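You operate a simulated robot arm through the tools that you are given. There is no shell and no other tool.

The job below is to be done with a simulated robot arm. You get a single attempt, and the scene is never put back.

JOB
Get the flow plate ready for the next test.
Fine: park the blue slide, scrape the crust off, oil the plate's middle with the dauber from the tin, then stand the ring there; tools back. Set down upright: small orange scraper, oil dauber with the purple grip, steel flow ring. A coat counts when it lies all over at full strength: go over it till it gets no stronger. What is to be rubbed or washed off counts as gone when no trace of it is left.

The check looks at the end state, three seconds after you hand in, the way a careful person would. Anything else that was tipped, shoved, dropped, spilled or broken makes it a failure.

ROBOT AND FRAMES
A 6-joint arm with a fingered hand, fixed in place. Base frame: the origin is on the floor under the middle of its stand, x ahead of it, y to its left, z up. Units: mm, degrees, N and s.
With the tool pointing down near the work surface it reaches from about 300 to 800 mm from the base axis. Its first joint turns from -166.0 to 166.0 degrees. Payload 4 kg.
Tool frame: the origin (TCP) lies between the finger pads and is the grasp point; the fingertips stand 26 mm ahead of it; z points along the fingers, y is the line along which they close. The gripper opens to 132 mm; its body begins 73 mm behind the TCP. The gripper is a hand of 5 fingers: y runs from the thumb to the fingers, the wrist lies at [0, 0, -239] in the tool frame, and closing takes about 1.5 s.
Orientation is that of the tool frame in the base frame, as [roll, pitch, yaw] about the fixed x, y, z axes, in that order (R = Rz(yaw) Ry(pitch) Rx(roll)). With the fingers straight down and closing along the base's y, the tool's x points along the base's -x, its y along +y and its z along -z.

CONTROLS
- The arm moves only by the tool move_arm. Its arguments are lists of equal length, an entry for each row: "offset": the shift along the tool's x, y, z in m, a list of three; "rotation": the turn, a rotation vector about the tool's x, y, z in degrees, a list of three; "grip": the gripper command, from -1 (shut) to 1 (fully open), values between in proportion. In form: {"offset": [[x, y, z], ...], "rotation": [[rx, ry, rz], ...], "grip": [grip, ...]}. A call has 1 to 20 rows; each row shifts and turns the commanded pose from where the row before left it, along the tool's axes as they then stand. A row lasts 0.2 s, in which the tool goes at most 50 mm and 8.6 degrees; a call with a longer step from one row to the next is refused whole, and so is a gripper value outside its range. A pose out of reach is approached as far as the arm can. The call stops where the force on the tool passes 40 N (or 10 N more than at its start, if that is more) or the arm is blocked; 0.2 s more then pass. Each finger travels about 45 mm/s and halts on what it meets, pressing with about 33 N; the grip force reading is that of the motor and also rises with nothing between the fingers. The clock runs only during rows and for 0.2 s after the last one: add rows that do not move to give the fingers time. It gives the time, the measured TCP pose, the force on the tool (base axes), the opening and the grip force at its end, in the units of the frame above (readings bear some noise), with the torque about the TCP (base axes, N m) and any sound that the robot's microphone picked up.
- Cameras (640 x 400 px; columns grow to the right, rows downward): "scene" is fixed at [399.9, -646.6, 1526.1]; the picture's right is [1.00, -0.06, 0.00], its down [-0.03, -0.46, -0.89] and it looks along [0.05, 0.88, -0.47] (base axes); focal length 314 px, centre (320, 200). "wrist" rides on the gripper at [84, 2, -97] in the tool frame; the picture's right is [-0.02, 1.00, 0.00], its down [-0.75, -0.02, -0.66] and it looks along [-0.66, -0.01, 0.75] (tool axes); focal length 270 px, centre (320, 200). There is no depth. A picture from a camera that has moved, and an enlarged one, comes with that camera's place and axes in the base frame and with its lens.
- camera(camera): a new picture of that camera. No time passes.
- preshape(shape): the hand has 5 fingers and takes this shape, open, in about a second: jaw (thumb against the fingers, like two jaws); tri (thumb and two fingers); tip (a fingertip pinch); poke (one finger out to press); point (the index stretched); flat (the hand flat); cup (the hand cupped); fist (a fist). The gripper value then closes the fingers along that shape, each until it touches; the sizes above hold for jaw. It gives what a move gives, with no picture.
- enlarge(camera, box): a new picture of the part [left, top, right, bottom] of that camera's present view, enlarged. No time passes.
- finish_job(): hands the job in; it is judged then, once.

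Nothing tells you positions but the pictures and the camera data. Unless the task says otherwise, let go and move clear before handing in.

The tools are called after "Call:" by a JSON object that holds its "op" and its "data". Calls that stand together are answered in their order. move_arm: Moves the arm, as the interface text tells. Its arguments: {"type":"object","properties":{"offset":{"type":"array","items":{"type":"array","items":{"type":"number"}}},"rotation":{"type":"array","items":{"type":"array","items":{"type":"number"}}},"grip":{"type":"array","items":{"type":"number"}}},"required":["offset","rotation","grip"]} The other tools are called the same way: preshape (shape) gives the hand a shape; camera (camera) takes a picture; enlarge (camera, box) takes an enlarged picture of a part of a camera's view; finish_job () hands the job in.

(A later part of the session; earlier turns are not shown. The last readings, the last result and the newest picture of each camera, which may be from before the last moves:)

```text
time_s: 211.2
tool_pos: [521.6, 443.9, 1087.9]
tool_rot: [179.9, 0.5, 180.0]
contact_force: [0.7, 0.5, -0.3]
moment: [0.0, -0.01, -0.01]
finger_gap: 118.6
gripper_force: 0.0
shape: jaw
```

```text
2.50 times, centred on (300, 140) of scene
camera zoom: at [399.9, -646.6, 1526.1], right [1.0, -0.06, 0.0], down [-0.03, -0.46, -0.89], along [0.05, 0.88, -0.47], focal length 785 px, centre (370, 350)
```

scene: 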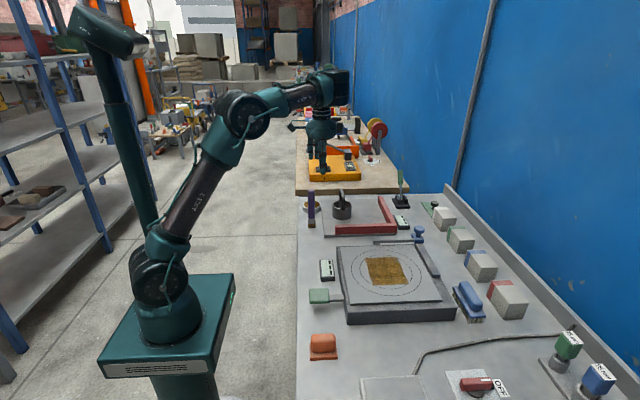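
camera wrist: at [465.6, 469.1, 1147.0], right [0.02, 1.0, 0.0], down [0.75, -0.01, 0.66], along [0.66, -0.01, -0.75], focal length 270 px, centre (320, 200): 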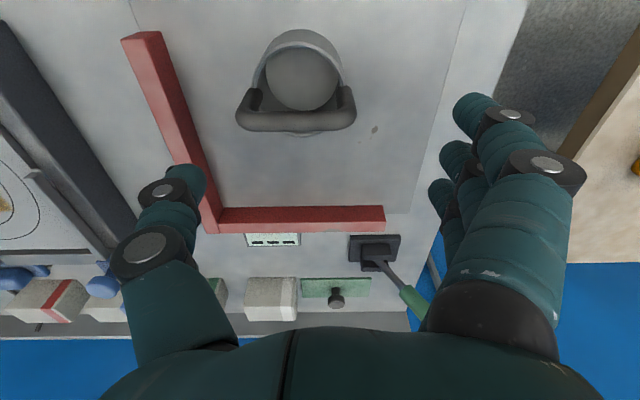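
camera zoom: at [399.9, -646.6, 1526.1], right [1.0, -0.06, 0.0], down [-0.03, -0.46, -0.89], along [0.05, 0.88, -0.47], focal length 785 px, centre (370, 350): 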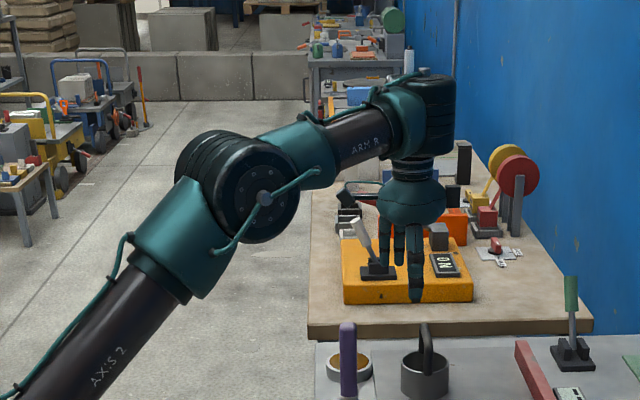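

Call:
{"op": "move_arm", "data": {"offset": [[-0.0055, 0.0025, 0.0093], [-0.0055, 0.0025, 0.0093], [-0.0055, 0.0025, 0.0093], [0, 0, 0.01], [0, 0, 0.01], [0, 0, 0.01], [0, 0, 0]], "rotation": [[0, 0, 0], [0, 0, 0], [0, 0, 0], [0, 0, 0], [0, 0, 0], [0, 0, 0], [0, 0, 0]], "grip": [0.8, 0.8, 0.8, 0.8, 0.8, 0.8, 0.8]}}

Call:
{"op": "camera", "data": {"camera": "wrist"}}

```text
time_s: 212.8
tool_pos: [537.8, 450.5, 1030.6]
tool_rot: [-180.0, 0.5, -180.0]
contact_force: [0.0, -0.5, 0.2]
moment: [0.0, -0.03, 0.0]
finger_gap: 118.7
gripper_force: 0.1
shape: jaw
```

```text
taken
camera wrist: at [452.4, 452.8, 1128.0], right [0.02, 1.0, 0.0], down [0.75, -0.02, 0.66], along [0.66, -0.01, -0.75], focal length 270 px, centre (320, 200)
```

wrist: 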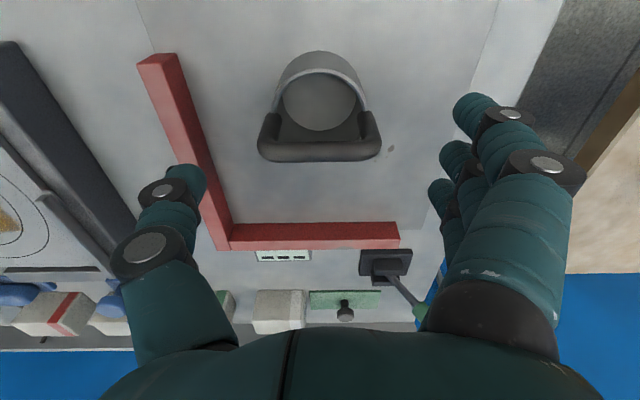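

Call:
{"op": "move_arm", "data": {"offset": [[0, 0, 0.006], [0, 0, 0.006], [0, 0, 0.006], [0, 0, 0]], "rotation": [[0, 0, 0], [0, 0, 0], [0, 0, 0], [0, 0, 0]], "grip": [0.8, 0.8, 0.8, 0.8]}}

```text
time_s: 213.8
tool_pos: [538.8, 450.9, 1014.2]
tool_rot: [179.9, 0.4, 179.9]
contact_force: [0.6, 0.2, -0.9]
moment: [-0.01, 0.03, -0.01]
finger_gap: 118.5
gripper_force: 0.1
shape: jaw
```

Call:
{"op": "move_arm", "data": {"offset": [[0, 0, 0.006], [0, 0, 0.006], [0, 0, 0.006], [0, 0, 0]], "rotation": [[0, 0, 0], [0, 0, 0], [0, 0, 0], [0, 0, 0]], "grip": [0.8, 0.8, 0.8, 0.8]}}

```text
time_s: 214.8
tool_pos: [543.3, 453.7, 997.6]
tool_rot: [-179.8, 0.3, -180.0]
contact_force: [0.6, 0.5, 0.0]
moment: [-0.05, -0.04, 0.0]
finger_gap: 118.5
gripper_force: 0.0
shape: jaw
out of reach, approached as far as the arm can: row 2
```

Call:
{"op": "move_arm", "data": {"offset": [[0.0025, -0.0013, -0.02], [0.0025, -0.0013, -0.02], [0, 0, 0], [0, 0, 0], [0, 0, 0]], "rotation": [[0, 0, 0], [0, 0, 0], [0, 5, 0], [0, 5, 0], [0, 0, 0]], "grip": [0.8, 0.8, 0.8, 0.8, 0.8]}}

Call:
{"op": "camera", "data": {"camera": "wrist"}}

```text
time_s: 216.0
tool_pos: [535.7, 452.0, 1036.5]
tool_rot: [-180.0, -3.7, -180.0]
contact_force: [0.2, 0.6, 0.3]
moment: [-0.01, -0.02, 0.03]
finger_gap: 118.8
gripper_force: 0.1
shape: jaw
out of reach, approached as far as the arm can: row 4
```

```text
taken
camera wrist: at [456.4, 452.6, 1139.6], right [0.02, 1.0, 0.0], down [0.79, -0.02, 0.61], along [0.61, -0.01, -0.79], focal length 270 px, centre (320, 200)
```

wrist: 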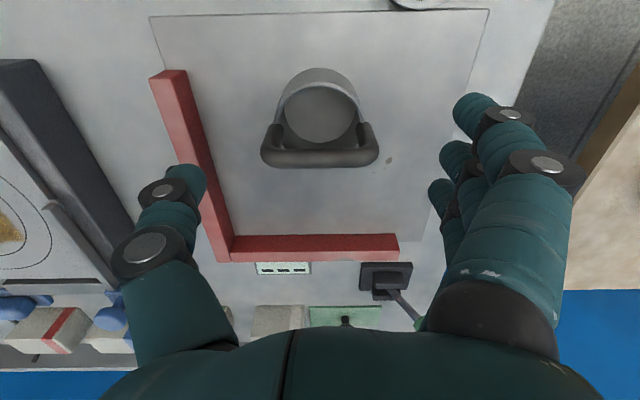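

Call:
{"op": "move_arm", "data": {"offset": [[0, 0, 0], [0, 0, 0], [0, 0, 0], [0, 0, 0]], "rotation": [[0, -5, 0], [0, -5, 0], [0, -5, 0], [0, 0, 0]], "grip": [0.8, 0.8, 0.8, 0.8]}}

Call:
{"op": "camera", "data": {"camera": "scene"}}

```text
time_s: 217.0
tool_pos: [556.4, 471.0, 1052.9]
tool_rot: [-179.8, 11.2, -180.0]
contact_force: [-0.1, -0.3, -0.8]
moment: [0.04, -0.01, 0.05]
finger_gap: 118.7
gripper_force: 0.0
shape: jaw
out of reach, approached as far as the arm can: row 2, 3
```

```text
taken
```

scene: 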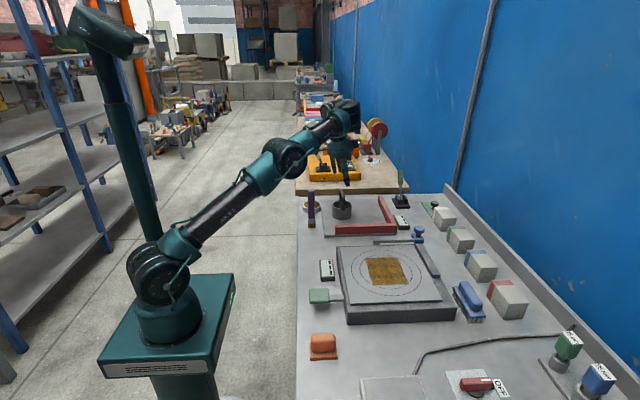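

Call:
{"op": "move_arm", "data": {"offset": [[0.02, -0.02, -0.03], [0.02, -0.02, -0.03], [0.025, -0.025, -0.02], [0.025, -0.025, 0], [0, 0, 0]], "rotation": [[0, 4, 0], [0, 4, 0], [0, 3, 0], [0, 0, 0], [0, 0, 0]], "grip": [0.8, 0.8, 0.8, 0.8, 0.8]}}

Call:
{"op": "camera", "data": {"camera": "scene"}}

```text
time_s: 218.2
tool_pos: [463.2, 385.6, 1132.8]
tool_rot: [-179.9, 0.1, -180.0]
contact_force: [0.5, -0.1, 1.0]
moment: [-0.05, 0.02, 0.01]
finger_gap: 118.7
gripper_force: 0.0
shape: jaw
out of reach, approached as far as the arm can: row 4
```

```text
taken
```

scene: 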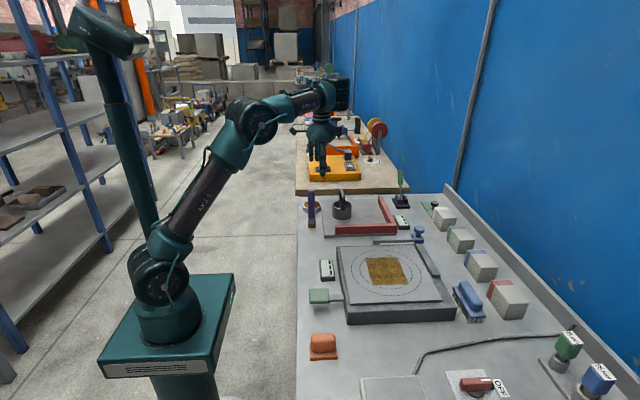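

Call:
{"op": "move_arm", "data": {"offset": [[0.008, -0.01, 0], [0.008, -0.01, 0], [0.008, -0.01, 0], [0.008, -0.01, 0], [0.008, -0.01, 0], [0.008, -0.01, 0], [0.008, -0.01, 0], [0.008, -0.01, 0], [0.008, -0.01, 0], [0.008, -0.01, 0], [0, 0, 0]], "rotation": [[0, 0, 0], [0, 0, 0], [0, 0, 0], [0, 0, 0], [0, 0, 0], [0, 0, 0], [0, 0, 0], [0, 0, 0], [0, 0, 0], [0, 0, 0], [0, 0, 0]], "grip": [0.8, 0.8, 0.8, 0.8, 0.8, 0.8, 0.8, 0.8, 0.8, 0.8, 0.8]}}

Call:
{"op": "camera", "data": {"camera": "scene"}}

```text
time_s: 220.6
tool_pos: [412.9, 311.2, 1191.3]
tool_rot: [-179.8, 0.1, 179.9]
contact_force: [0.2, -0.1, 0.2]
moment: [0.0, -0.01, -0.03]
finger_gap: 118.5
gripper_force: 0.0
shape: jaw
out of reach, approached as far as the arm can: row 1, 2, 3, 4, 5, 6, 7, 8, 9, 10
```

```text
taken
```

scene: 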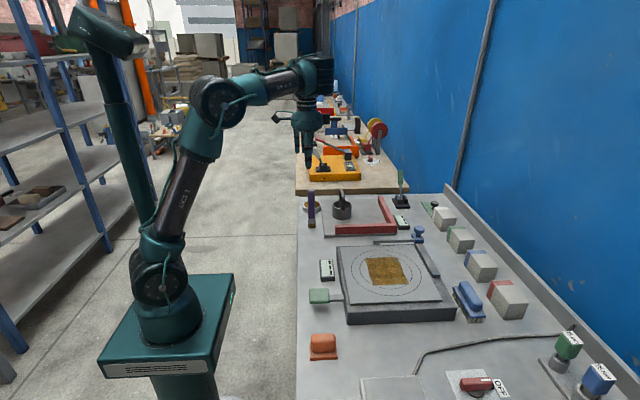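

Call:
{"op": "move_arm", "data": {"offset": [[-0.0024, -0.0359, 0], [-0.0024, -0.0359, 0], [-0.0024, -0.0359, 0], [-0.0024, -0.0359, 0], [-0.0024, -0.0359, 0], [-0.0024, -0.0359, 0], [-0.0024, -0.0359, 0], [0, 0, 0.02], [0, 0, 0.02], [0, 0, 0.02], [0, 0, 0]], "rotation": [[0, 0, 0], [0, 0, 0], [0, 0, 0], [0, 0, 0], [0, 0, 0], [0, 0, 0], [0, 0, 0], [0, 0, 0], [0, 0, 0], [0, 0, 0], [0, 0, 0]], "grip": [0.8, 0.8, 0.8, 0.8, 0.8, 0.8, 0.8, 0.8, 0.8, 0.8, 0.8]}}

Call:
{"op": "camera", "data": {"camera": "scene"}}

```text
time_s: 223.0
tool_pos: [462.1, 69.3, 1214.5]
tool_rot: [180.0, 0.0, -180.0]
contact_force: [-0.8, 0.1, -0.2]
moment: [0.02, 0.01, -0.04]
finger_gap: 118.4
gripper_force: 0.1
shape: jaw
out of reach, approached as far as the arm can: row 1, 2, 3, 4, 5, 6, 8, 9, 10
```

```text
taken
```

scene: 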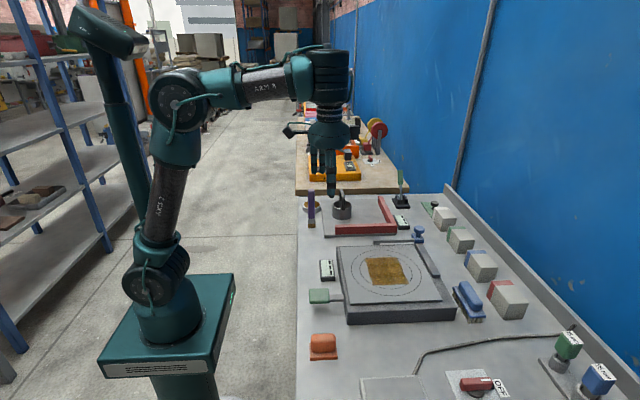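

Call:
{"op": "enlarge", "data": {"camera": "scene", "box": [130, 30, 370, 210]}}

```text
2.22 times, centred on (250, 120) of scene
camera zoom: at [399.9, -646.6, 1526.1], right [1.0, -0.06, 0.0], down [-0.03, -0.46, -0.89], along [0.05, 0.88, -0.47], focal length 698 px, centre (476, 378)
```

zoom: 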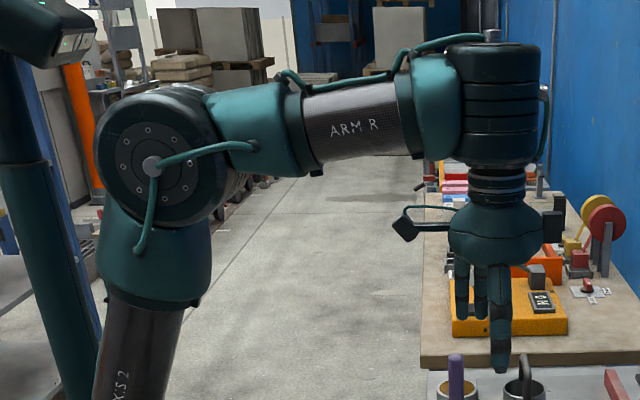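

Call:
{"op": "move_arm", "data": {"offset": [[0, 0, 0], [0, 0, 0], [0, 0, 0], [0, 0, 0.01], [0, 0, 0.01], [0, 0, 0.01], [0, 0, 0]], "rotation": [[0, 0, -8], [0, 0, -8], [0, 0, -8], [0, 0, 0], [0, 0, 0], [0, 0, 0], [0, 0, 0]], "grip": [0.8, 0.8, 0.8, 0.8, 0.8, 0.8, 0.8]}}

```text
time_s: 224.6
tool_pos: [472.7, 70.9, 1211.5]
tool_rot: [-180.0, 0.1, -155.9]
contact_force: [0.4, 0.5, -0.8]
moment: [-0.02, 0.02, 0.01]
finger_gap: 118.6
gripper_force: 0.1
shape: jaw
out of reach, approached as far as the arm can: row 4, 5, 6
```

Call:
{"op": "move_arm", "data": {"offset": [[0, 0, 0], [0, 0, 0], [0, 0, 0], [0, 0, 0], [0, 0, 0], [0, 0, 0], [0, 0, 0]], "rotation": [[0, 0, 8], [0, 0, 8], [0, 0, 8], [0, -6, 0], [0, -6, 0], [0, -6, 0], [0, 0, 0]], "grip": [0.8, 0.8, 0.8, 0.8, 0.8, 0.8, 0.8]}}

Call:
{"op": "enlarge", "data": {"camera": "scene", "box": [130, 30, 370, 210]}}

```text
time_s: 226.2
tool_pos: [510.4, 74.2, 1312.6]
tool_rot: [179.9, 17.9, -179.9]
contact_force: [0.7, -0.2, 0.3]
moment: [-0.03, -0.01, 0.03]
finger_gap: 118.5
gripper_force: 0.0
shape: jaw
out of reach, approached as far as the arm can: row 4, 5, 6
```

```text
2.22 times, centred on (250, 120) of scene
camera zoom: at [399.9, -646.6, 1526.1], right [1.0, -0.06, 0.0], down [-0.03, -0.46, -0.89], along [0.05, 0.88, -0.47], focal length 698 px, centre (476, 378)
```

zoom: 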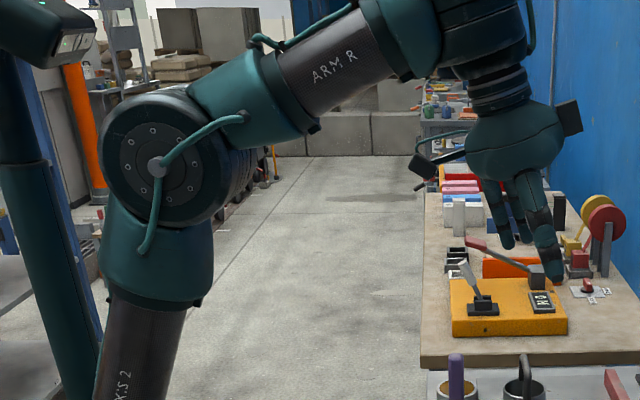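

Call:
{"op": "move_arm", "data": {"offset": [[0, 0, 0], [0, 0, 0], [0, 0, 0], [0, 0, 0], [0, 0, 0], [0, 0, 0.02], [0, 0, 0.02], [0, 0, 0.02], [0, 0, 0]], "rotation": [[0, 6, 0], [0, 6, 0], [0, 6, 0], [-6.2, 0, 0], [-6.2, 0, 0], [0, 0, 0], [0, 0, 0], [0, 0, 0], [0, 0, 0]], "grip": [0.8, 0.8, 0.8, 0.8, 0.8, 0.8, 0.8, 0.8, 0.8]}}

Call:
{"op": "enlarge", "data": {"camera": "scene", "box": [130, 30, 370, 210]}}

```text
time_s: 228.2
tool_pos: [517.9, 85.9, 1253.8]
tool_rot: [168.4, 3.3, 179.9]
contact_force: [0.2, -0.5, 0.4]
moment: [0.0, -0.02, -0.04]
finger_gap: 118.5
gripper_force: 0.1
shape: jaw
out of reach, approached as far as the arm can: row 2
```

```text
2.22 times, centred on (250, 120) of scene
camera zoom: at [399.9, -646.6, 1526.1], right [1.0, -0.06, 0.0], down [-0.03, -0.46, -0.89], along [0.05, 0.88, -0.47], focal length 698 px, centre (476, 378)
```

zoom: 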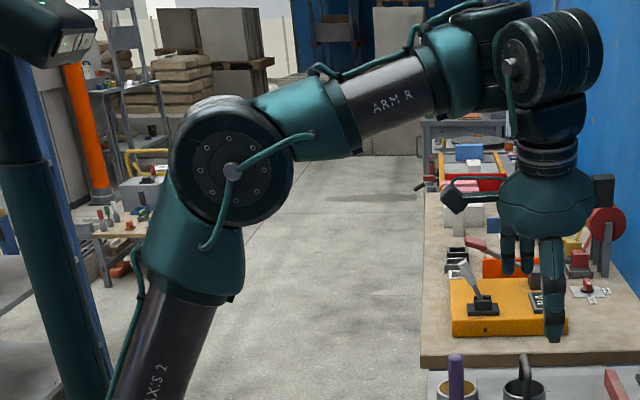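

The wrist had been caught in a singular posture. The tilt freed it: the wrist joint disc is visible again, as at the start. I'll level the hand gently and check that it stays in the good posture.

Call:
{"op": "move_arm", "data": {"offset": [[0, 0, 0], [0, 0, 0], [0, 0, 0], [0, 0, 0], [0, 0, 0]], "rotation": [[0, 3.2, 0], [4, 0, 0], [4, 0, 0], [3.6, 0, 0], [0, 0, 0]], "grip": [0.8, 0.8, 0.8, 0.8, 0.8]}}

Call:
{"op": "enlarge", "data": {"camera": "scene", "box": [130, 30, 370, 210]}}

```text
time_s: 229.4
tool_pos: [519.8, 85.6, 1253.2]
tool_rot: [178.1, 0.2, -179.6]
contact_force: [-0.8, 0.2, -0.5]
moment: [0.01, 0.0, -0.03]
finger_gap: 118.7
gripper_force: 0.0
shape: jaw
```

```text
2.22 times, centred on (250, 120) of scene
camera zoom: at [399.9, -646.6, 1526.1], right [1.0, -0.06, 0.0], down [-0.03, -0.46, -0.89], along [0.05, 0.88, -0.47], focal length 698 px, centre (476, 378)
```

zoom: 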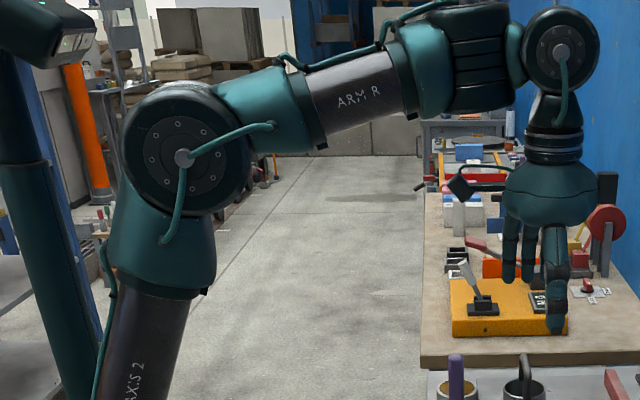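

Call:
{"op": "move_arm", "data": {"offset": [[0, 0, 0], [0, 0, 0], [0.018, -0.005, 0.0246], [0.018, -0.005, 0.0246], [0.018, -0.005, 0.0246], [0.018, -0.005, 0.0246], [0.018, -0.005, 0.0246], [0, 0, 0]], "rotation": [[1.9, 0.2, -0.3], [0, 0, 0], [0, 0, 0], [0, 0, 0], [0, 0, 0], [0, 0, 0], [0, 0, 0], [0, 0, 0]], "grip": [0.8, 0.8, 0.8, 0.8, 0.8, 0.8, 0.8, 0.8]}}

Call:
{"op": "enlarge", "data": {"camera": "scene", "box": [90, 30, 370, 240]}}

```text
time_s: 231.2
tool_pos: [472.3, 68.3, 1212.2]
tool_rot: [-178.2, -0.2, -179.2]
contact_force: [0.4, -0.2, -0.2]
moment: [0.02, 0.0, -0.01]
finger_gap: 118.7
gripper_force: 0.1
shape: jaw
out of reach, approached as far as the arm can: row 1, 5, 6, 7
```

```text
1.90 times, centred on (230, 135) of scene
camera zoom: at [399.9, -646.6, 1526.1], right [1.0, -0.06, 0.0], down [-0.03, -0.46, -0.89], along [0.05, 0.88, -0.47], focal length 598 px, centre (491, 324)
```

zoom: 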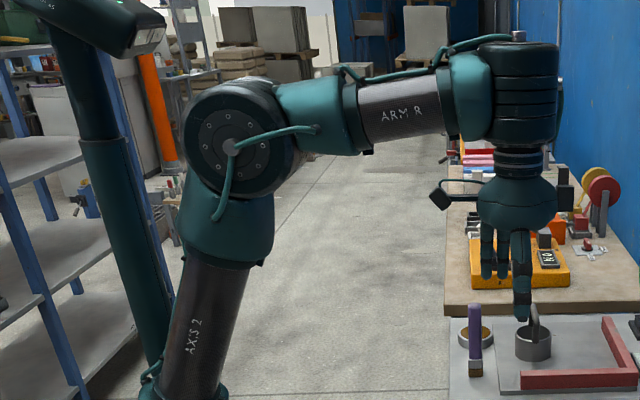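

Call:
{"op": "move_arm", "data": {"offset": [[0, 0, 0], [0, 0, 0], [0, 0, 0.01], [0, 0, 0.02], [0, 0, 0.02], [0, 0, 0.02], [0, 0, 0]], "rotation": [[6, 0, 0], [6, 0, 0], [0, 0, 0], [0, 0, 0], [0, 0, 0], [0, 0, 0], [0, 0, 0]], "grip": [0.8, 0.8, 0.8, 0.8, 0.8, 0.8, 0.8]}}

Call:
{"op": "enlarge", "data": {"camera": "scene", "box": [90, 30, 370, 240]}}

```text
time_s: 232.8
tool_pos: [501.0, 68.9, 1203.2]
tool_rot: [-166.1, 0.0, -179.2]
contact_force: [-0.6, 0.3, -0.7]
moment: [-0.01, 0.0, -0.02]
finger_gap: 118.6
gripper_force: 0.0
shape: jaw
out of reach, approached as far as the arm can: row 1, 3, 4, 5, 6
```

```text
1.90 times, centred on (230, 135) of scene
camera zoom: at [399.9, -646.6, 1526.1], right [1.0, -0.06, 0.0], down [-0.03, -0.46, -0.89], along [0.05, 0.88, -0.47], focal length 598 px, centre (491, 324)
```

zoom: 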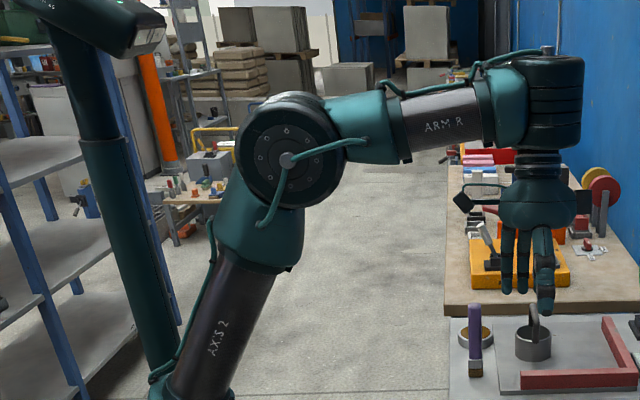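

Call:
{"op": "move_arm", "data": {"offset": [[0, 0, -0.02], [0, 0, -0.02], [0, 0, -0.02], [0, 0, -0.02], [0.01, 0, -0.03], [0.02, 0.01, -0.03], [0.02, 0.01, -0.02], [0, 0, 0]], "rotation": [[-6, 0, 0], [-6, 0, 0], [-6, 0, 0], [-6, 0, 0], [-3, 0, 0], [0, 0, 0], [0, 0, 0], [0, 0, 0]], "grip": [0.8, 0.8, 0.8, 0.8, 0.8, 0.8, 0.8, 0.8]}}

Call:
{"op": "enlarge", "data": {"camera": "scene", "box": [90, 0, 370, 210]}}

```text
time_s: 234.6
tool_pos: [464.5, 88.4, 1340.7]
tool_rot: [172.1, -0.6, -179.2]
contact_force: [0.3, -0.2, 0.0]
moment: [-0.01, -0.01, -0.01]
finger_gap: 118.5
gripper_force: 0.0
shape: jaw
out of reach, approached as far as the arm can: row 2, 3, 4
```

```text
1.90 times, centred on (230, 105) of scene
camera zoom: at [399.9, -646.6, 1526.1], right [1.0, -0.06, 0.0], down [-0.03, -0.46, -0.89], along [0.05, 0.88, -0.47], focal length 598 px, centre (491, 381)
```

zoom: 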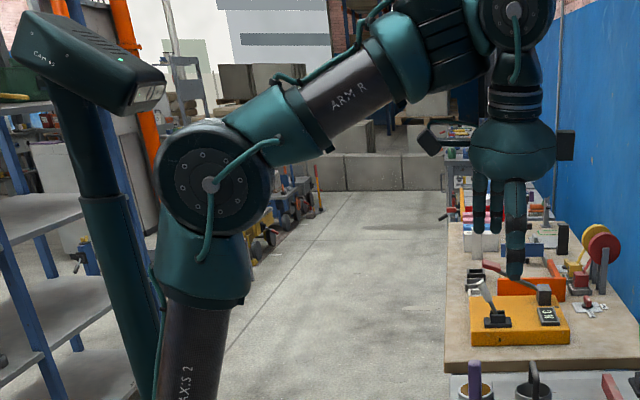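

Call:
{"op": "move_arm", "data": {"offset": [[0, 0, 0], [0, 0, 0], [0, 0, 0]], "rotation": [[7.9, -0.6, 0.8], [0, 0, 0], [0, 0, 0]], "grip": [0.8, 0.8, 0.8]}}

```text
time_s: 235.4
tool_pos: [464.3, 86.5, 1340.1]
tool_rot: [-179.8, -0.2, 179.9]
contact_force: [0.2, -0.4, -0.3]
moment: [0.0, -0.01, 0.0]
finger_gap: 118.8
gripper_force: 0.1
shape: jaw
```

Call:
{"op": "move_arm", "data": {"offset": [[0.0091, -0.0009, 0.0414], [0.0091, -0.0009, 0.0414], [0.0091, -0.0009, 0.0414], [0.0091, -0.0009, 0.0414], [0.0091, -0.0009, 0.0414], [0.0091, -0.0009, 0.0414], [0.0091, -0.0009, 0.0414], [0, 0, 0]], "rotation": [[0, 0, 0], [0, 0, 0], [0, 0, 0], [0, 0, 0], [0, 0, 0], [0, 0, 0], [0, 0, 0], [0, 0, 0]], "grip": [0.8, 0.8, 0.8, 0.8, 0.8, 0.8, 0.8, 0.8]}}

Call:
{"op": "camera", "data": {"camera": "scene"}}

```text
time_s: 237.2
tool_pos: [399.6, 79.6, 1049.9]
tool_rot: [-179.9, -0.2, 180.0]
contact_force: [-0.3, -0.1, -0.7]
moment: [-0.06, -0.01, -0.02]
finger_gap: 118.7
gripper_force: 0.0
shape: jaw
```

```text
taken
```

scene: 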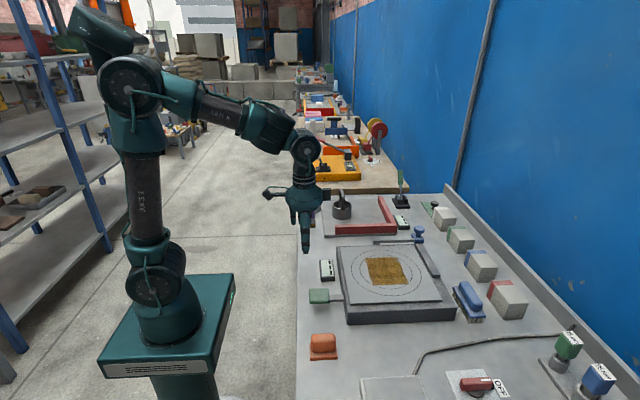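

The wrist is back in the good posture with the forearm sloping down and the hand level. I'll approach the ring again, staying low so the posture holds.

Call:
{"op": "move_arm", "data": {"offset": [[-0.01538, 0.04127, 0.0008], [-0.01538, 0.04127, 0.0008], [-0.01538, 0.04127, 0.0008], [-0.01538, 0.04127, 0.0008], [-0.01538, 0.04127, 0.0008], [-0.01538, 0.04127, 0.0008], [-0.01538, 0.04127, 0.0008], [-0.01538, 0.04127, 0.0008], [-0.01538, 0.04127, 0.0008], [0, 0, 0]], "rotation": [[0, 0, 0], [0, 0, 0], [0, 0, 0], [0, 0, 0], [0, 0, 0], [0, 0, 0], [0, 0, 0], [0, 0, 0], [0, 0, 0], [0, 0, 0]], "grip": [0.8, 0.8, 0.8, 0.8, 0.8, 0.8, 0.8, 0.8, 0.8, 0.8]}}

Call:
{"op": "camera", "data": {"camera": "wrist"}}

Call:
{"op": "enlarge", "data": {"camera": "wrist", "box": [220, 50, 420, 210]}}

Call:
{"op": "camera", "data": {"camera": "scene"}}

```text
time_s: 239.4
tool_pos: [538.1, 452.4, 1043.8]
tool_rot: [-179.9, -0.2, 179.9]
contact_force: [0.6, -0.2, 0.4]
moment: [-0.01, -0.04, -0.02]
finger_gap: 118.6
gripper_force: 0.1
shape: jaw
```

```text
taken
camera wrist: at [452.7, 454.0, 1141.8], right [0.02, 1.0, 0.0], down [0.75, -0.02, 0.66], along [0.66, -0.02, -0.75], focal length 270 px, centre (320, 200)
```

wrist: 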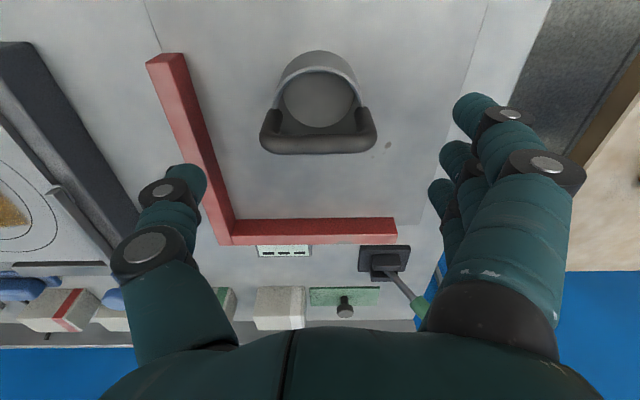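

```text
2.50 times, centred on (320, 130) of wrist
camera zoom: at [452.7, 454.0, 1141.8], right [0.02, 1.0, 0.0], down [0.75, -0.02, 0.66], along [0.66, -0.02, -0.75], focal length 676 px, centre (320, 375)
```

zoom: 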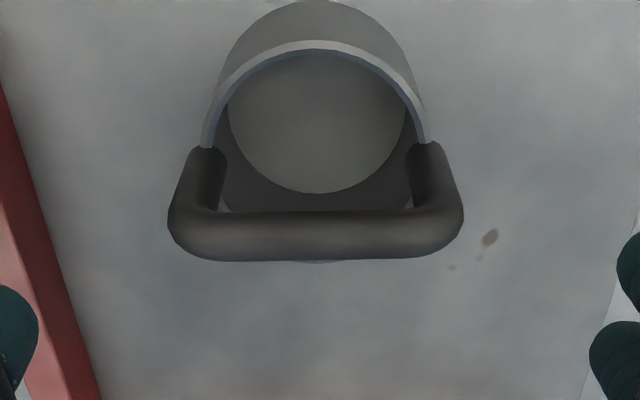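

```text
taken
```

scene: 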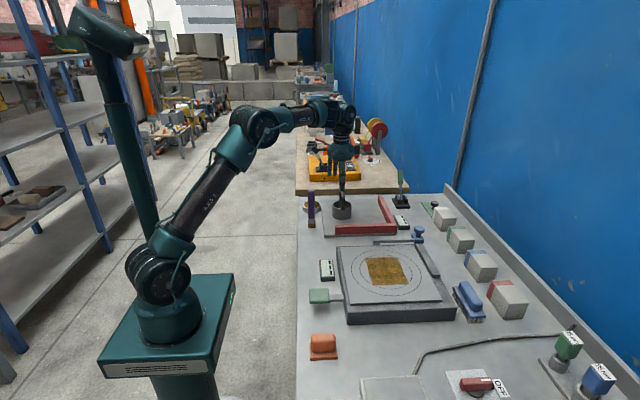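

Call:
{"op": "move_arm", "data": {"offset": [[-0.0014, -0.0014, 0.015], [0, 0, 0.015], [0, 0, 0.015], [0, 0, 0.015], [0, 0, 0]], "rotation": [[0, 0, 0], [0, 0, 0], [0, 0, 0], [0, 0, 0], [0, 0, 0]], "grip": [0.8, 0.8, 0.8, 0.8, 0.8]}}

Call:
{"op": "camera", "data": {"camera": "wrist"}}

Call:
{"op": "enlarge", "data": {"camera": "scene", "box": [310, 150, 380, 235]}}

```text
time_s: 240.6
tool_pos: [539.1, 451.1, 983.7]
tool_rot: [-179.9, 0.0, 179.9]
contact_force: [0.2, 0.1, 0.1]
moment: [0.01, 0.01, -0.05]
finger_gap: 118.7
gripper_force: 0.0
shape: jaw
```

```text
taken
camera wrist: at [454.1, 453.0, 1080.9], right [0.02, 1.0, 0.0], down [0.75, -0.02, 0.66], along [0.66, -0.01, -0.75], focal length 270 px, centre (320, 200)
```

wrist: 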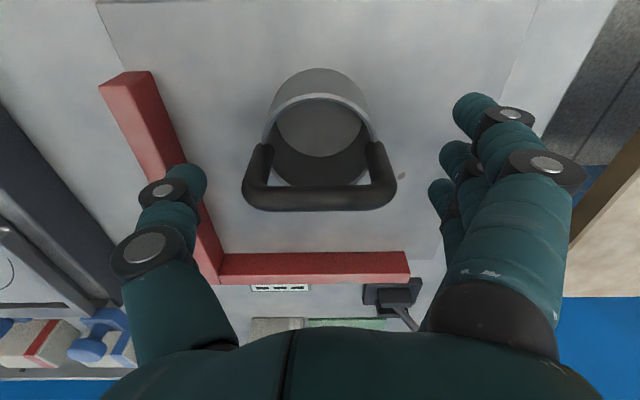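

```text
4.71 times, centred on (345, 192) of scene
camera zoom: at [399.9, -646.6, 1526.1], right [1.0, -0.06, 0.0], down [-0.03, -0.46, -0.89], along [0.05, 0.88, -0.47], focal length 1477 px, centre (202, 235)
```

zoom: 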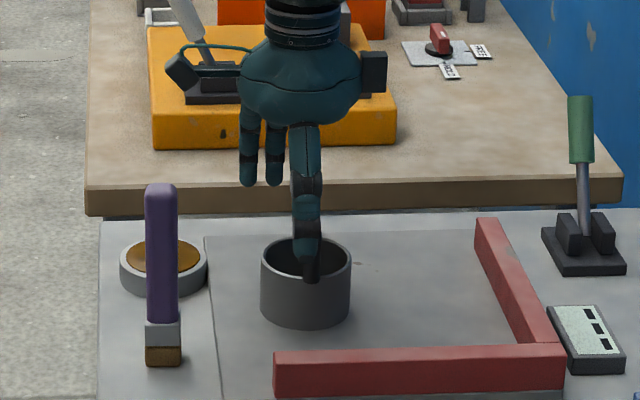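

Call:
{"op": "move_arm", "data": {"offset": [[0, 0, 0.014], [0, 0, 0.013], [0, 0, 0], [0, 0, 0], [0, 0, 0], [0, 0, 0], [0, 0, 0]], "rotation": [[0, 0, 0], [0, 0, 0], [0, 0, 0], [0, 0, 0], [0, 0, 0], [0, 0, 0], [0, 0, 0]], "grip": [0.8, 0.8, 0.8, 0.65, 0.5, 0.4, 0.35]}}

Call:
{"op": "camera", "data": {"camera": "wrist"}}

Call:
{"op": "enlarge", "data": {"camera": "wrist", "box": [180, 80, 460, 280]}}

Call:
{"op": "enlarge", "data": {"camera": "scene", "box": [310, 150, 380, 235]}}

```text
time_s: 242.2
tool_pos: [540.3, 450.2, 956.9]
tool_rot: [-179.9, -0.2, 180.0]
contact_force: [-0.3, 0.4, -0.1]
moment: [0.0, 0.02, 0.0]
finger_gap: 89.4
gripper_force: 0.1
shape: jaw
```

```text
taken
camera wrist: at [454.1, 453.0, 1054.1], right [0.02, 1.0, 0.0], down [0.75, -0.02, 0.66], along [0.66, -0.01, -0.75], focal length 270 px, centre (320, 200)
```

wrist: 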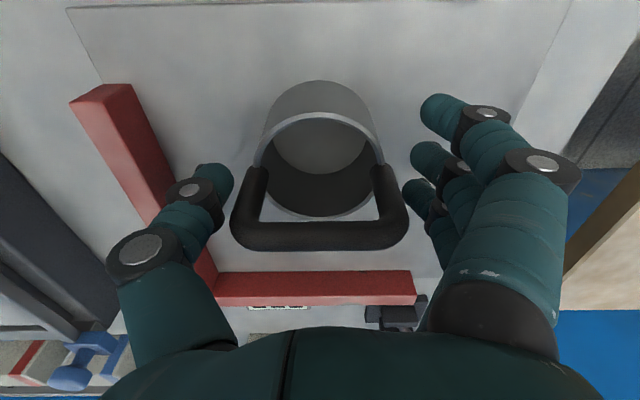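

```text
2.00 times, centred on (320, 180) of wrist
camera zoom: at [454.1, 453.0, 1054.1], right [0.02, 1.0, 0.0], down [0.75, -0.02, 0.66], along [0.66, -0.01, -0.75], focal length 541 px, centre (320, 240)
```

zoom: 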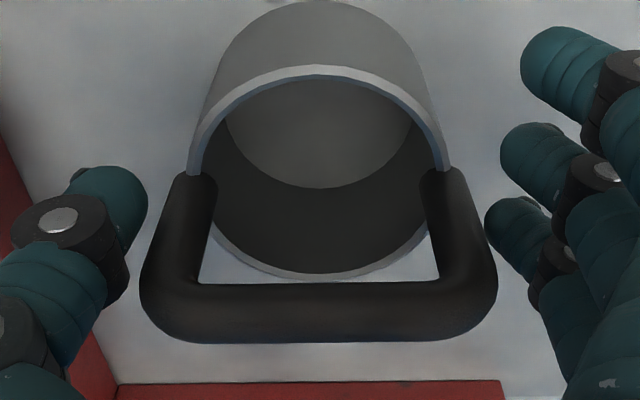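

```text
4.71 times, centred on (345, 192) of scene
camera zoom: at [399.9, -646.6, 1526.1], right [1.0, -0.06, 0.0], down [-0.03, -0.46, -0.89], along [0.05, 0.88, -0.47], focal length 1477 px, centre (202, 235)
```

zoom: 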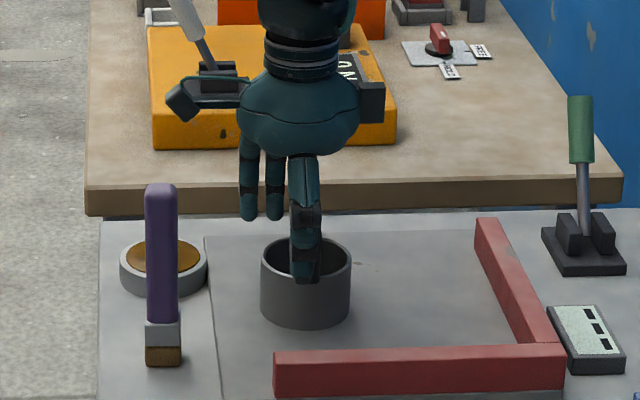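

Call:
{"op": "move_arm", "data": {"offset": [[0, 0.0005, 0], [0, 0, 0], [0, 0, 0], [0, 0, 0], [0, 0, 0], [0, 0, 0], [0, 0, 0], [0, 0, 0]], "rotation": [[0, 0, 0], [0, 0, 0], [0, 0, 0], [0, 0, 0], [0, 0, 0], [0, 0, 0], [0, 0, 0], [0, 0, 0]], "grip": [0.3, 0.25, 0.2, 0.1, 0.0, -0.3, -0.6, -1]}}

Call:
{"op": "camera", "data": {"camera": "wrist"}}

Call:
{"op": "enlarge", "data": {"camera": "wrist", "box": [180, 80, 460, 280]}}

Call:
{"op": "enlarge", "data": {"camera": "scene", "box": [310, 150, 380, 235]}}

```text
time_s: 244.0
tool_pos: [539.8, 452.3, 956.6]
tool_rot: [-180.0, -0.1, -180.0]
contact_force: [-0.8, 1.5, -0.3]
moment: [0.02, -0.03, 0.03]
finger_gap: 28.5
gripper_force: 13.7
shape: jaw
```

```text
taken
camera wrist: at [454.1, 453.5, 1053.9], right [0.02, 1.0, 0.0], down [0.75, -0.02, 0.66], along [0.66, -0.01, -0.75], focal length 270 px, centre (320, 200)
```

wrist: 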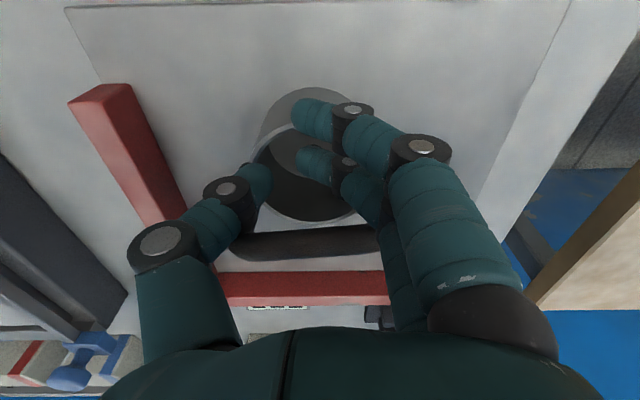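

```text
2.00 times, centred on (320, 180) of wrist
camera zoom: at [454.1, 453.5, 1053.9], right [0.02, 1.0, 0.0], down [0.75, -0.02, 0.66], along [0.66, -0.01, -0.75], focal length 541 px, centre (320, 240)
```

zoom: 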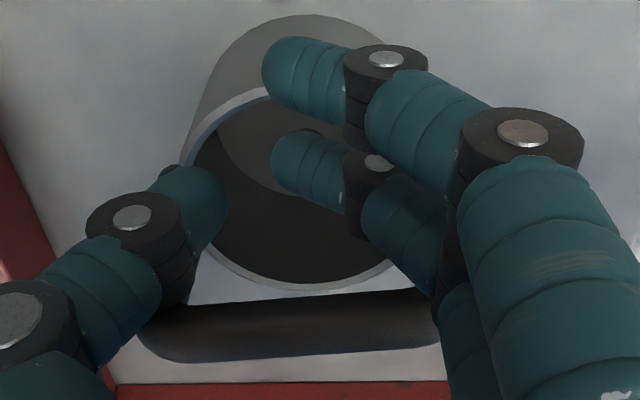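

```text
4.71 times, centred on (345, 192) of scene
camera zoom: at [399.9, -646.6, 1526.1], right [1.0, -0.06, 0.0], down [-0.03, -0.46, -0.89], along [0.05, 0.88, -0.47], focal length 1477 px, centre (202, 235)
```

zoom: 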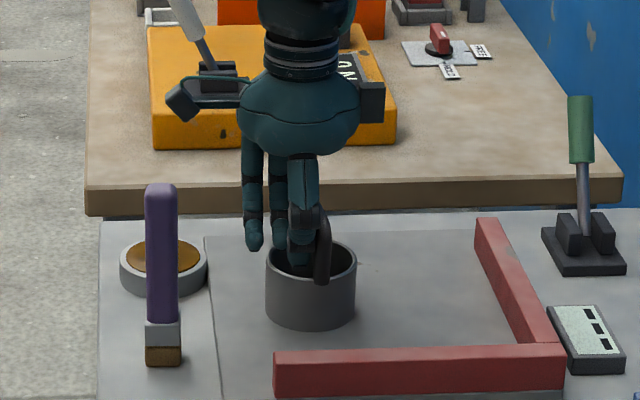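

The thumb and two fingers slipped past the posts on the -x side. I'll open again and re-centre on the posts.

Call:
{"op": "move_arm", "data": {"offset": [[0, 0, 0], [0, 0, 0], [0, 0, 0], [0, 0, 0], [0, 0, 0], [0, 0, 0], [0, 0, 0]], "rotation": [[0, 0, 0], [0, 0, 0], [0, 0, 0], [0, 0, 0], [0, 0, 0], [0, 0, 0], [0, 0, 0]], "grip": [-0.4, -0.1, 0.2, 0.4, 0.6, 0.6, 0.6]}}

Call:
{"op": "camera", "data": {"camera": "wrist"}}

Call:
{"op": "enlarge", "data": {"camera": "wrist", "box": [180, 80, 460, 280]}}

Call:
{"op": "enlarge", "data": {"camera": "scene", "box": [310, 150, 380, 235]}}

```text
time_s: 245.6
tool_pos: [538.9, 450.6, 956.0]
tool_rot: [-179.9, -0.1, -180.0]
contact_force: [-0.1, -0.2, -0.3]
moment: [-0.02, 0.02, 0.0]
finger_gap: 105.1
gripper_force: 0.0
shape: jaw
```

```text
taken
camera wrist: at [454.2, 453.4, 1053.9], right [0.02, 1.0, 0.0], down [0.75, -0.02, 0.66], along [0.66, -0.01, -0.75], focal length 270 px, centre (320, 200)
```

wrist: 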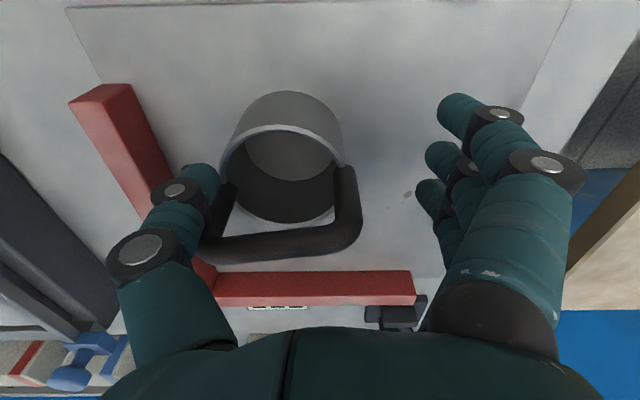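

```text
2.00 times, centred on (320, 180) of wrist
camera zoom: at [454.2, 453.4, 1053.9], right [0.02, 1.0, 0.0], down [0.75, -0.02, 0.66], along [0.66, -0.01, -0.75], focal length 541 px, centre (320, 240)
```

zoom: 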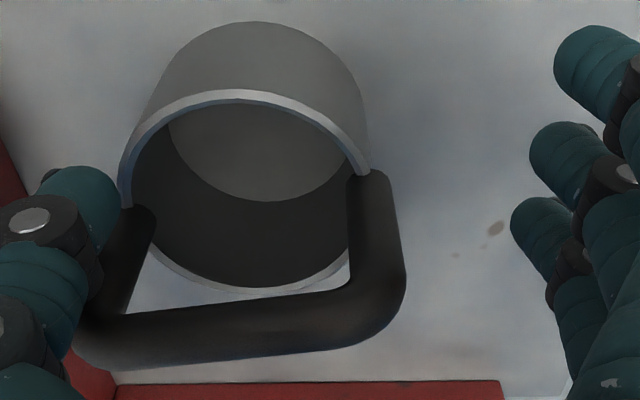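

```text
4.71 times, centred on (345, 192) of scene
camera zoom: at [399.9, -646.6, 1526.1], right [1.0, -0.06, 0.0], down [-0.03, -0.46, -0.89], along [0.05, 0.88, -0.47], focal length 1477 px, centre (202, 235)
```

zoom: 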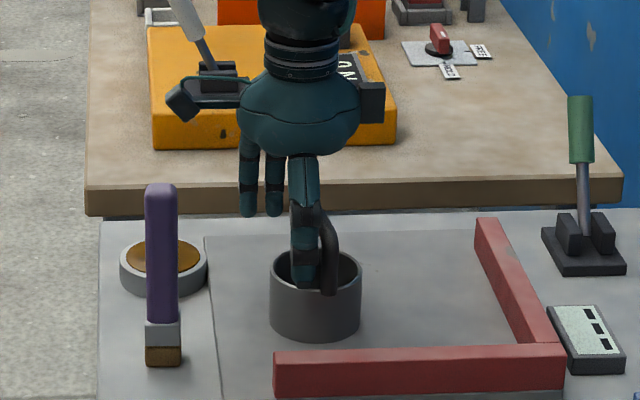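

The ring was nudged and turned about 7° but stands upright, now at about (547, 434). Pinching the top bar across its thickness will be more secure, so I'll back off, lift, and turn the hand 97°.

Call:
{"op": "move_arm", "data": {"offset": [[0.004, 0, 0], [0.003, 0, -0.004], [0, 0, -0.02], [0, 0, -0.03], [0, 0, -0.03], [0, 0, 0]], "rotation": [[0, 0, 0], [0, 0, 0], [0, 0, 0], [0, 0, 0], [0, 0, 0], [0, 0, 0]], "grip": [0.7, 0.75, 0.75, 0.75, 0.75, 0.75]}}

Call:
{"op": "camera", "data": {"camera": "wrist"}}

Call:
{"op": "enlarge", "data": {"camera": "wrist", "box": [200, 50, 400, 210]}}

Call:
{"op": "enlarge", "data": {"camera": "scene", "box": [310, 150, 380, 235]}}

```text
time_s: 247.0
tool_pos: [532.0, 451.4, 1040.1]
tool_rot: [-179.9, -0.2, 180.0]
contact_force: [-0.2, 0.7, 0.0]
moment: [0.0, 0.01, -0.04]
finger_gap: 115.3
gripper_force: 0.1
shape: jaw
```

```text
taken
camera wrist: at [447.0, 453.7, 1137.7], right [0.02, 1.0, 0.0], down [0.75, -0.02, 0.66], along [0.66, -0.01, -0.75], focal length 270 px, centre (320, 200)
```

wrist: 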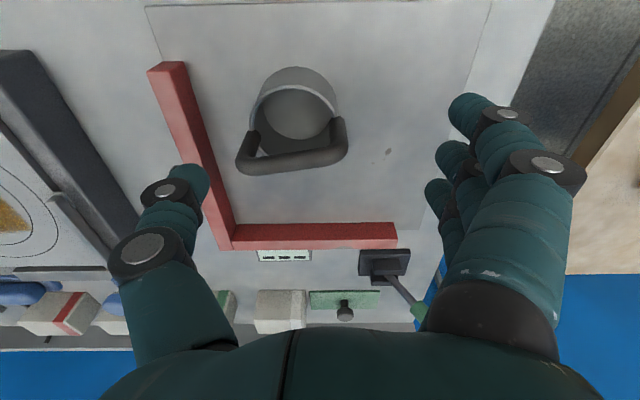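

```text
2.50 times, centred on (300, 130) of wrist
camera zoom: at [447.0, 453.7, 1137.7], right [0.02, 1.0, 0.0], down [0.75, -0.02, 0.66], along [0.66, -0.01, -0.75], focal length 676 px, centre (370, 375)
```

zoom: 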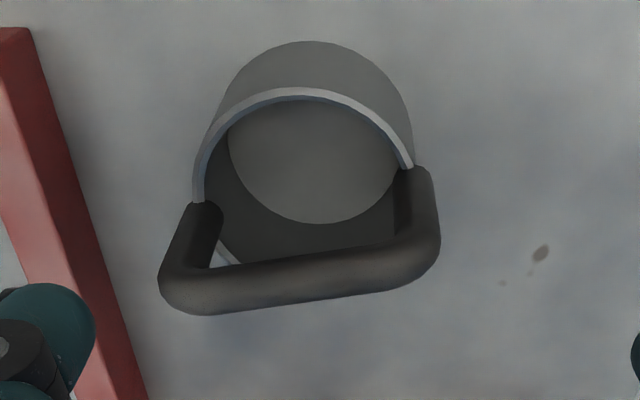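

```text
4.71 times, centred on (345, 192) of scene
camera zoom: at [399.9, -646.6, 1526.1], right [1.0, -0.06, 0.0], down [-0.03, -0.46, -0.89], along [0.05, 0.88, -0.47], focal length 1477 px, centre (202, 235)
```

zoom: 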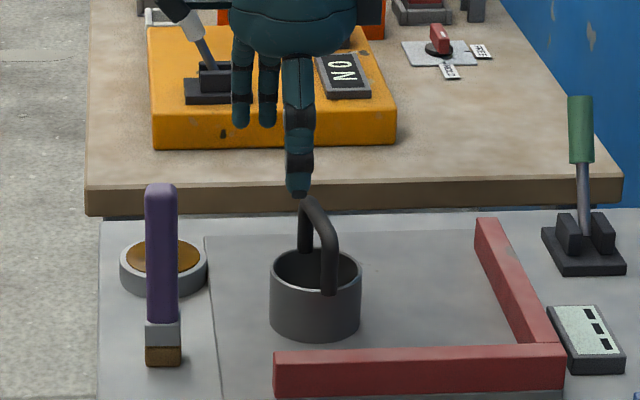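

Call:
{"op": "move_arm", "data": {"offset": [[-0.0095, -0.0105, 0], [-0.0095, -0.0105, 0], [0, 0, 0], [0, 0, 0], [0, 0, 0], [0, 0, 0], [0, 0, 0], [0, 0, 0], [0, 0, 0], [0, 0, 0], [0, 0, 0], [0, 0, 0], [0, 0, 0], [0, 0, 0], [0, 0, 0]], "rotation": [[0, 0, 0], [0, 0, 0], [0, 0, -8.05], [0, 0, -8.05], [0, 0, -8.05], [0, 0, -8.05], [0, 0, -8.05], [0, 0, -8.05], [0, 0, -8.05], [0, 0, -8.05], [0, 0, -8.05], [0, 0, -8.05], [0, 0, -8.05], [0, 0, -8.05], [0, 0, 0]], "grip": [0.5, 0.3, 0.2, 0.2, 0.2, 0.2, 0.2, 0.2, 0.2, 0.2, 0.2, 0.2, 0.2, 0.2, 0.2]}}

Call:
{"op": "camera", "data": {"camera": "wrist"}}

Call:
{"op": "enlarge", "data": {"camera": "scene", "box": [270, 90, 400, 235]}}

```text
time_s: 250.2
tool_pos: [550.8, 430.4, 1041.2]
tool_rot: [179.8, 0.0, -83.5]
contact_force: [-0.1, 0.1, -0.5]
moment: [0.04, 0.03, -0.03]
finger_gap: 79.7
gripper_force: 0.0
shape: jaw
```

```text
taken
camera wrist: at [558.7, 346.2, 1138.0], right [-1.0, -0.1, 0.0], down [-0.07, 0.75, 0.66], along [-0.06, 0.65, -0.75], focal length 270 px, centre (320, 200)
```

wrist: 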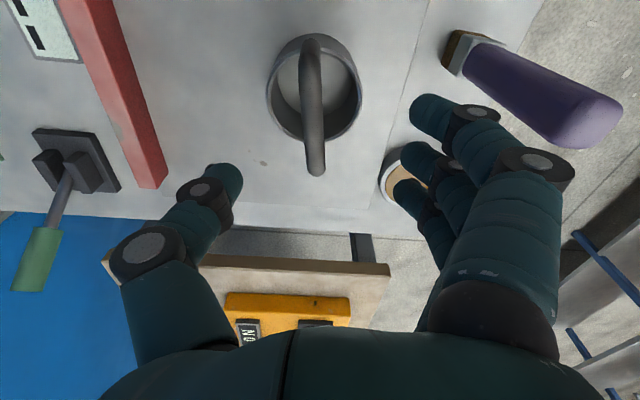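

```text
2.76 times, centred on (335, 162) of scene
camera zoom: at [399.9, -646.6, 1526.1], right [1.0, -0.06, 0.0], down [-0.03, -0.46, -0.89], along [0.05, 0.88, -0.47], focal length 866 px, centre (279, 303)
```

zoom: 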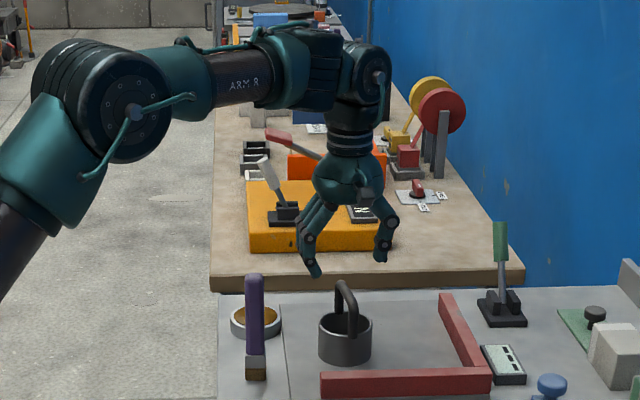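

The bar is now lined up across the jaws. I'll descend so the bar sits between thumb and fingers.

Call:
{"op": "move_arm", "data": {"offset": [[0, -0.002, 0.015], [0, 0, 0.018], [0, 0, 0.018], [0, 0, 0.016], [0, 0, 0]], "rotation": [[0, 0, 0], [0, 0, 0], [0, 0, 0], [0, 0, 0], [0, 0, 0]], "grip": [0.2, 0.2, 0.2, 0.2, 0.2]}}

Call:
{"op": "camera", "data": {"camera": "wrist"}}

Call:
{"op": "enlarge", "data": {"camera": "scene", "box": [310, 150, 380, 235]}}

```text
time_s: 251.4
tool_pos: [554.4, 428.8, 972.8]
tool_rot: [179.9, 0.0, -83.3]
contact_force: [-0.2, -0.6, -0.6]
moment: [-0.01, -0.01, -0.01]
finger_gap: 79.9
gripper_force: 0.1
shape: jaw
```

```text
taken
camera wrist: at [560.5, 345.8, 1070.5], right [-1.0, -0.09, 0.0], down [-0.07, 0.75, 0.66], along [-0.06, 0.65, -0.75], focal length 270 px, centre (320, 200)
```

wrist: 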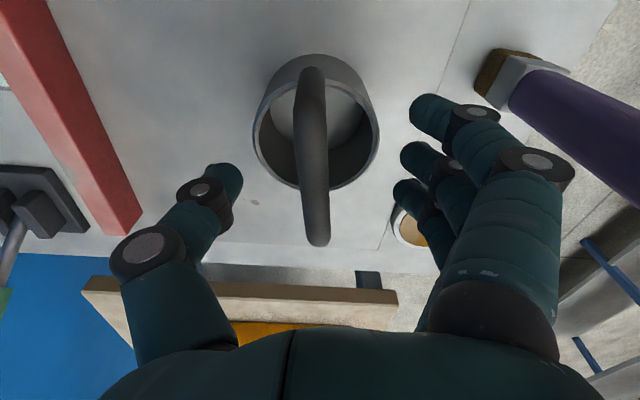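

```text
4.71 times, centred on (345, 192) of scene
camera zoom: at [399.9, -646.6, 1526.1], right [1.0, -0.06, 0.0], down [-0.03, -0.46, -0.89], along [0.05, 0.88, -0.47], focal length 1477 px, centre (202, 235)
```

zoom: 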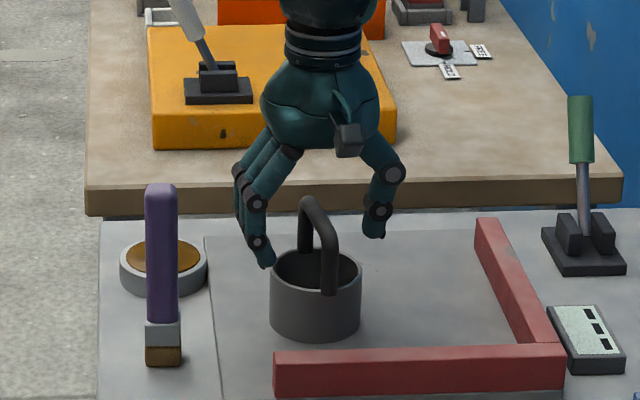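

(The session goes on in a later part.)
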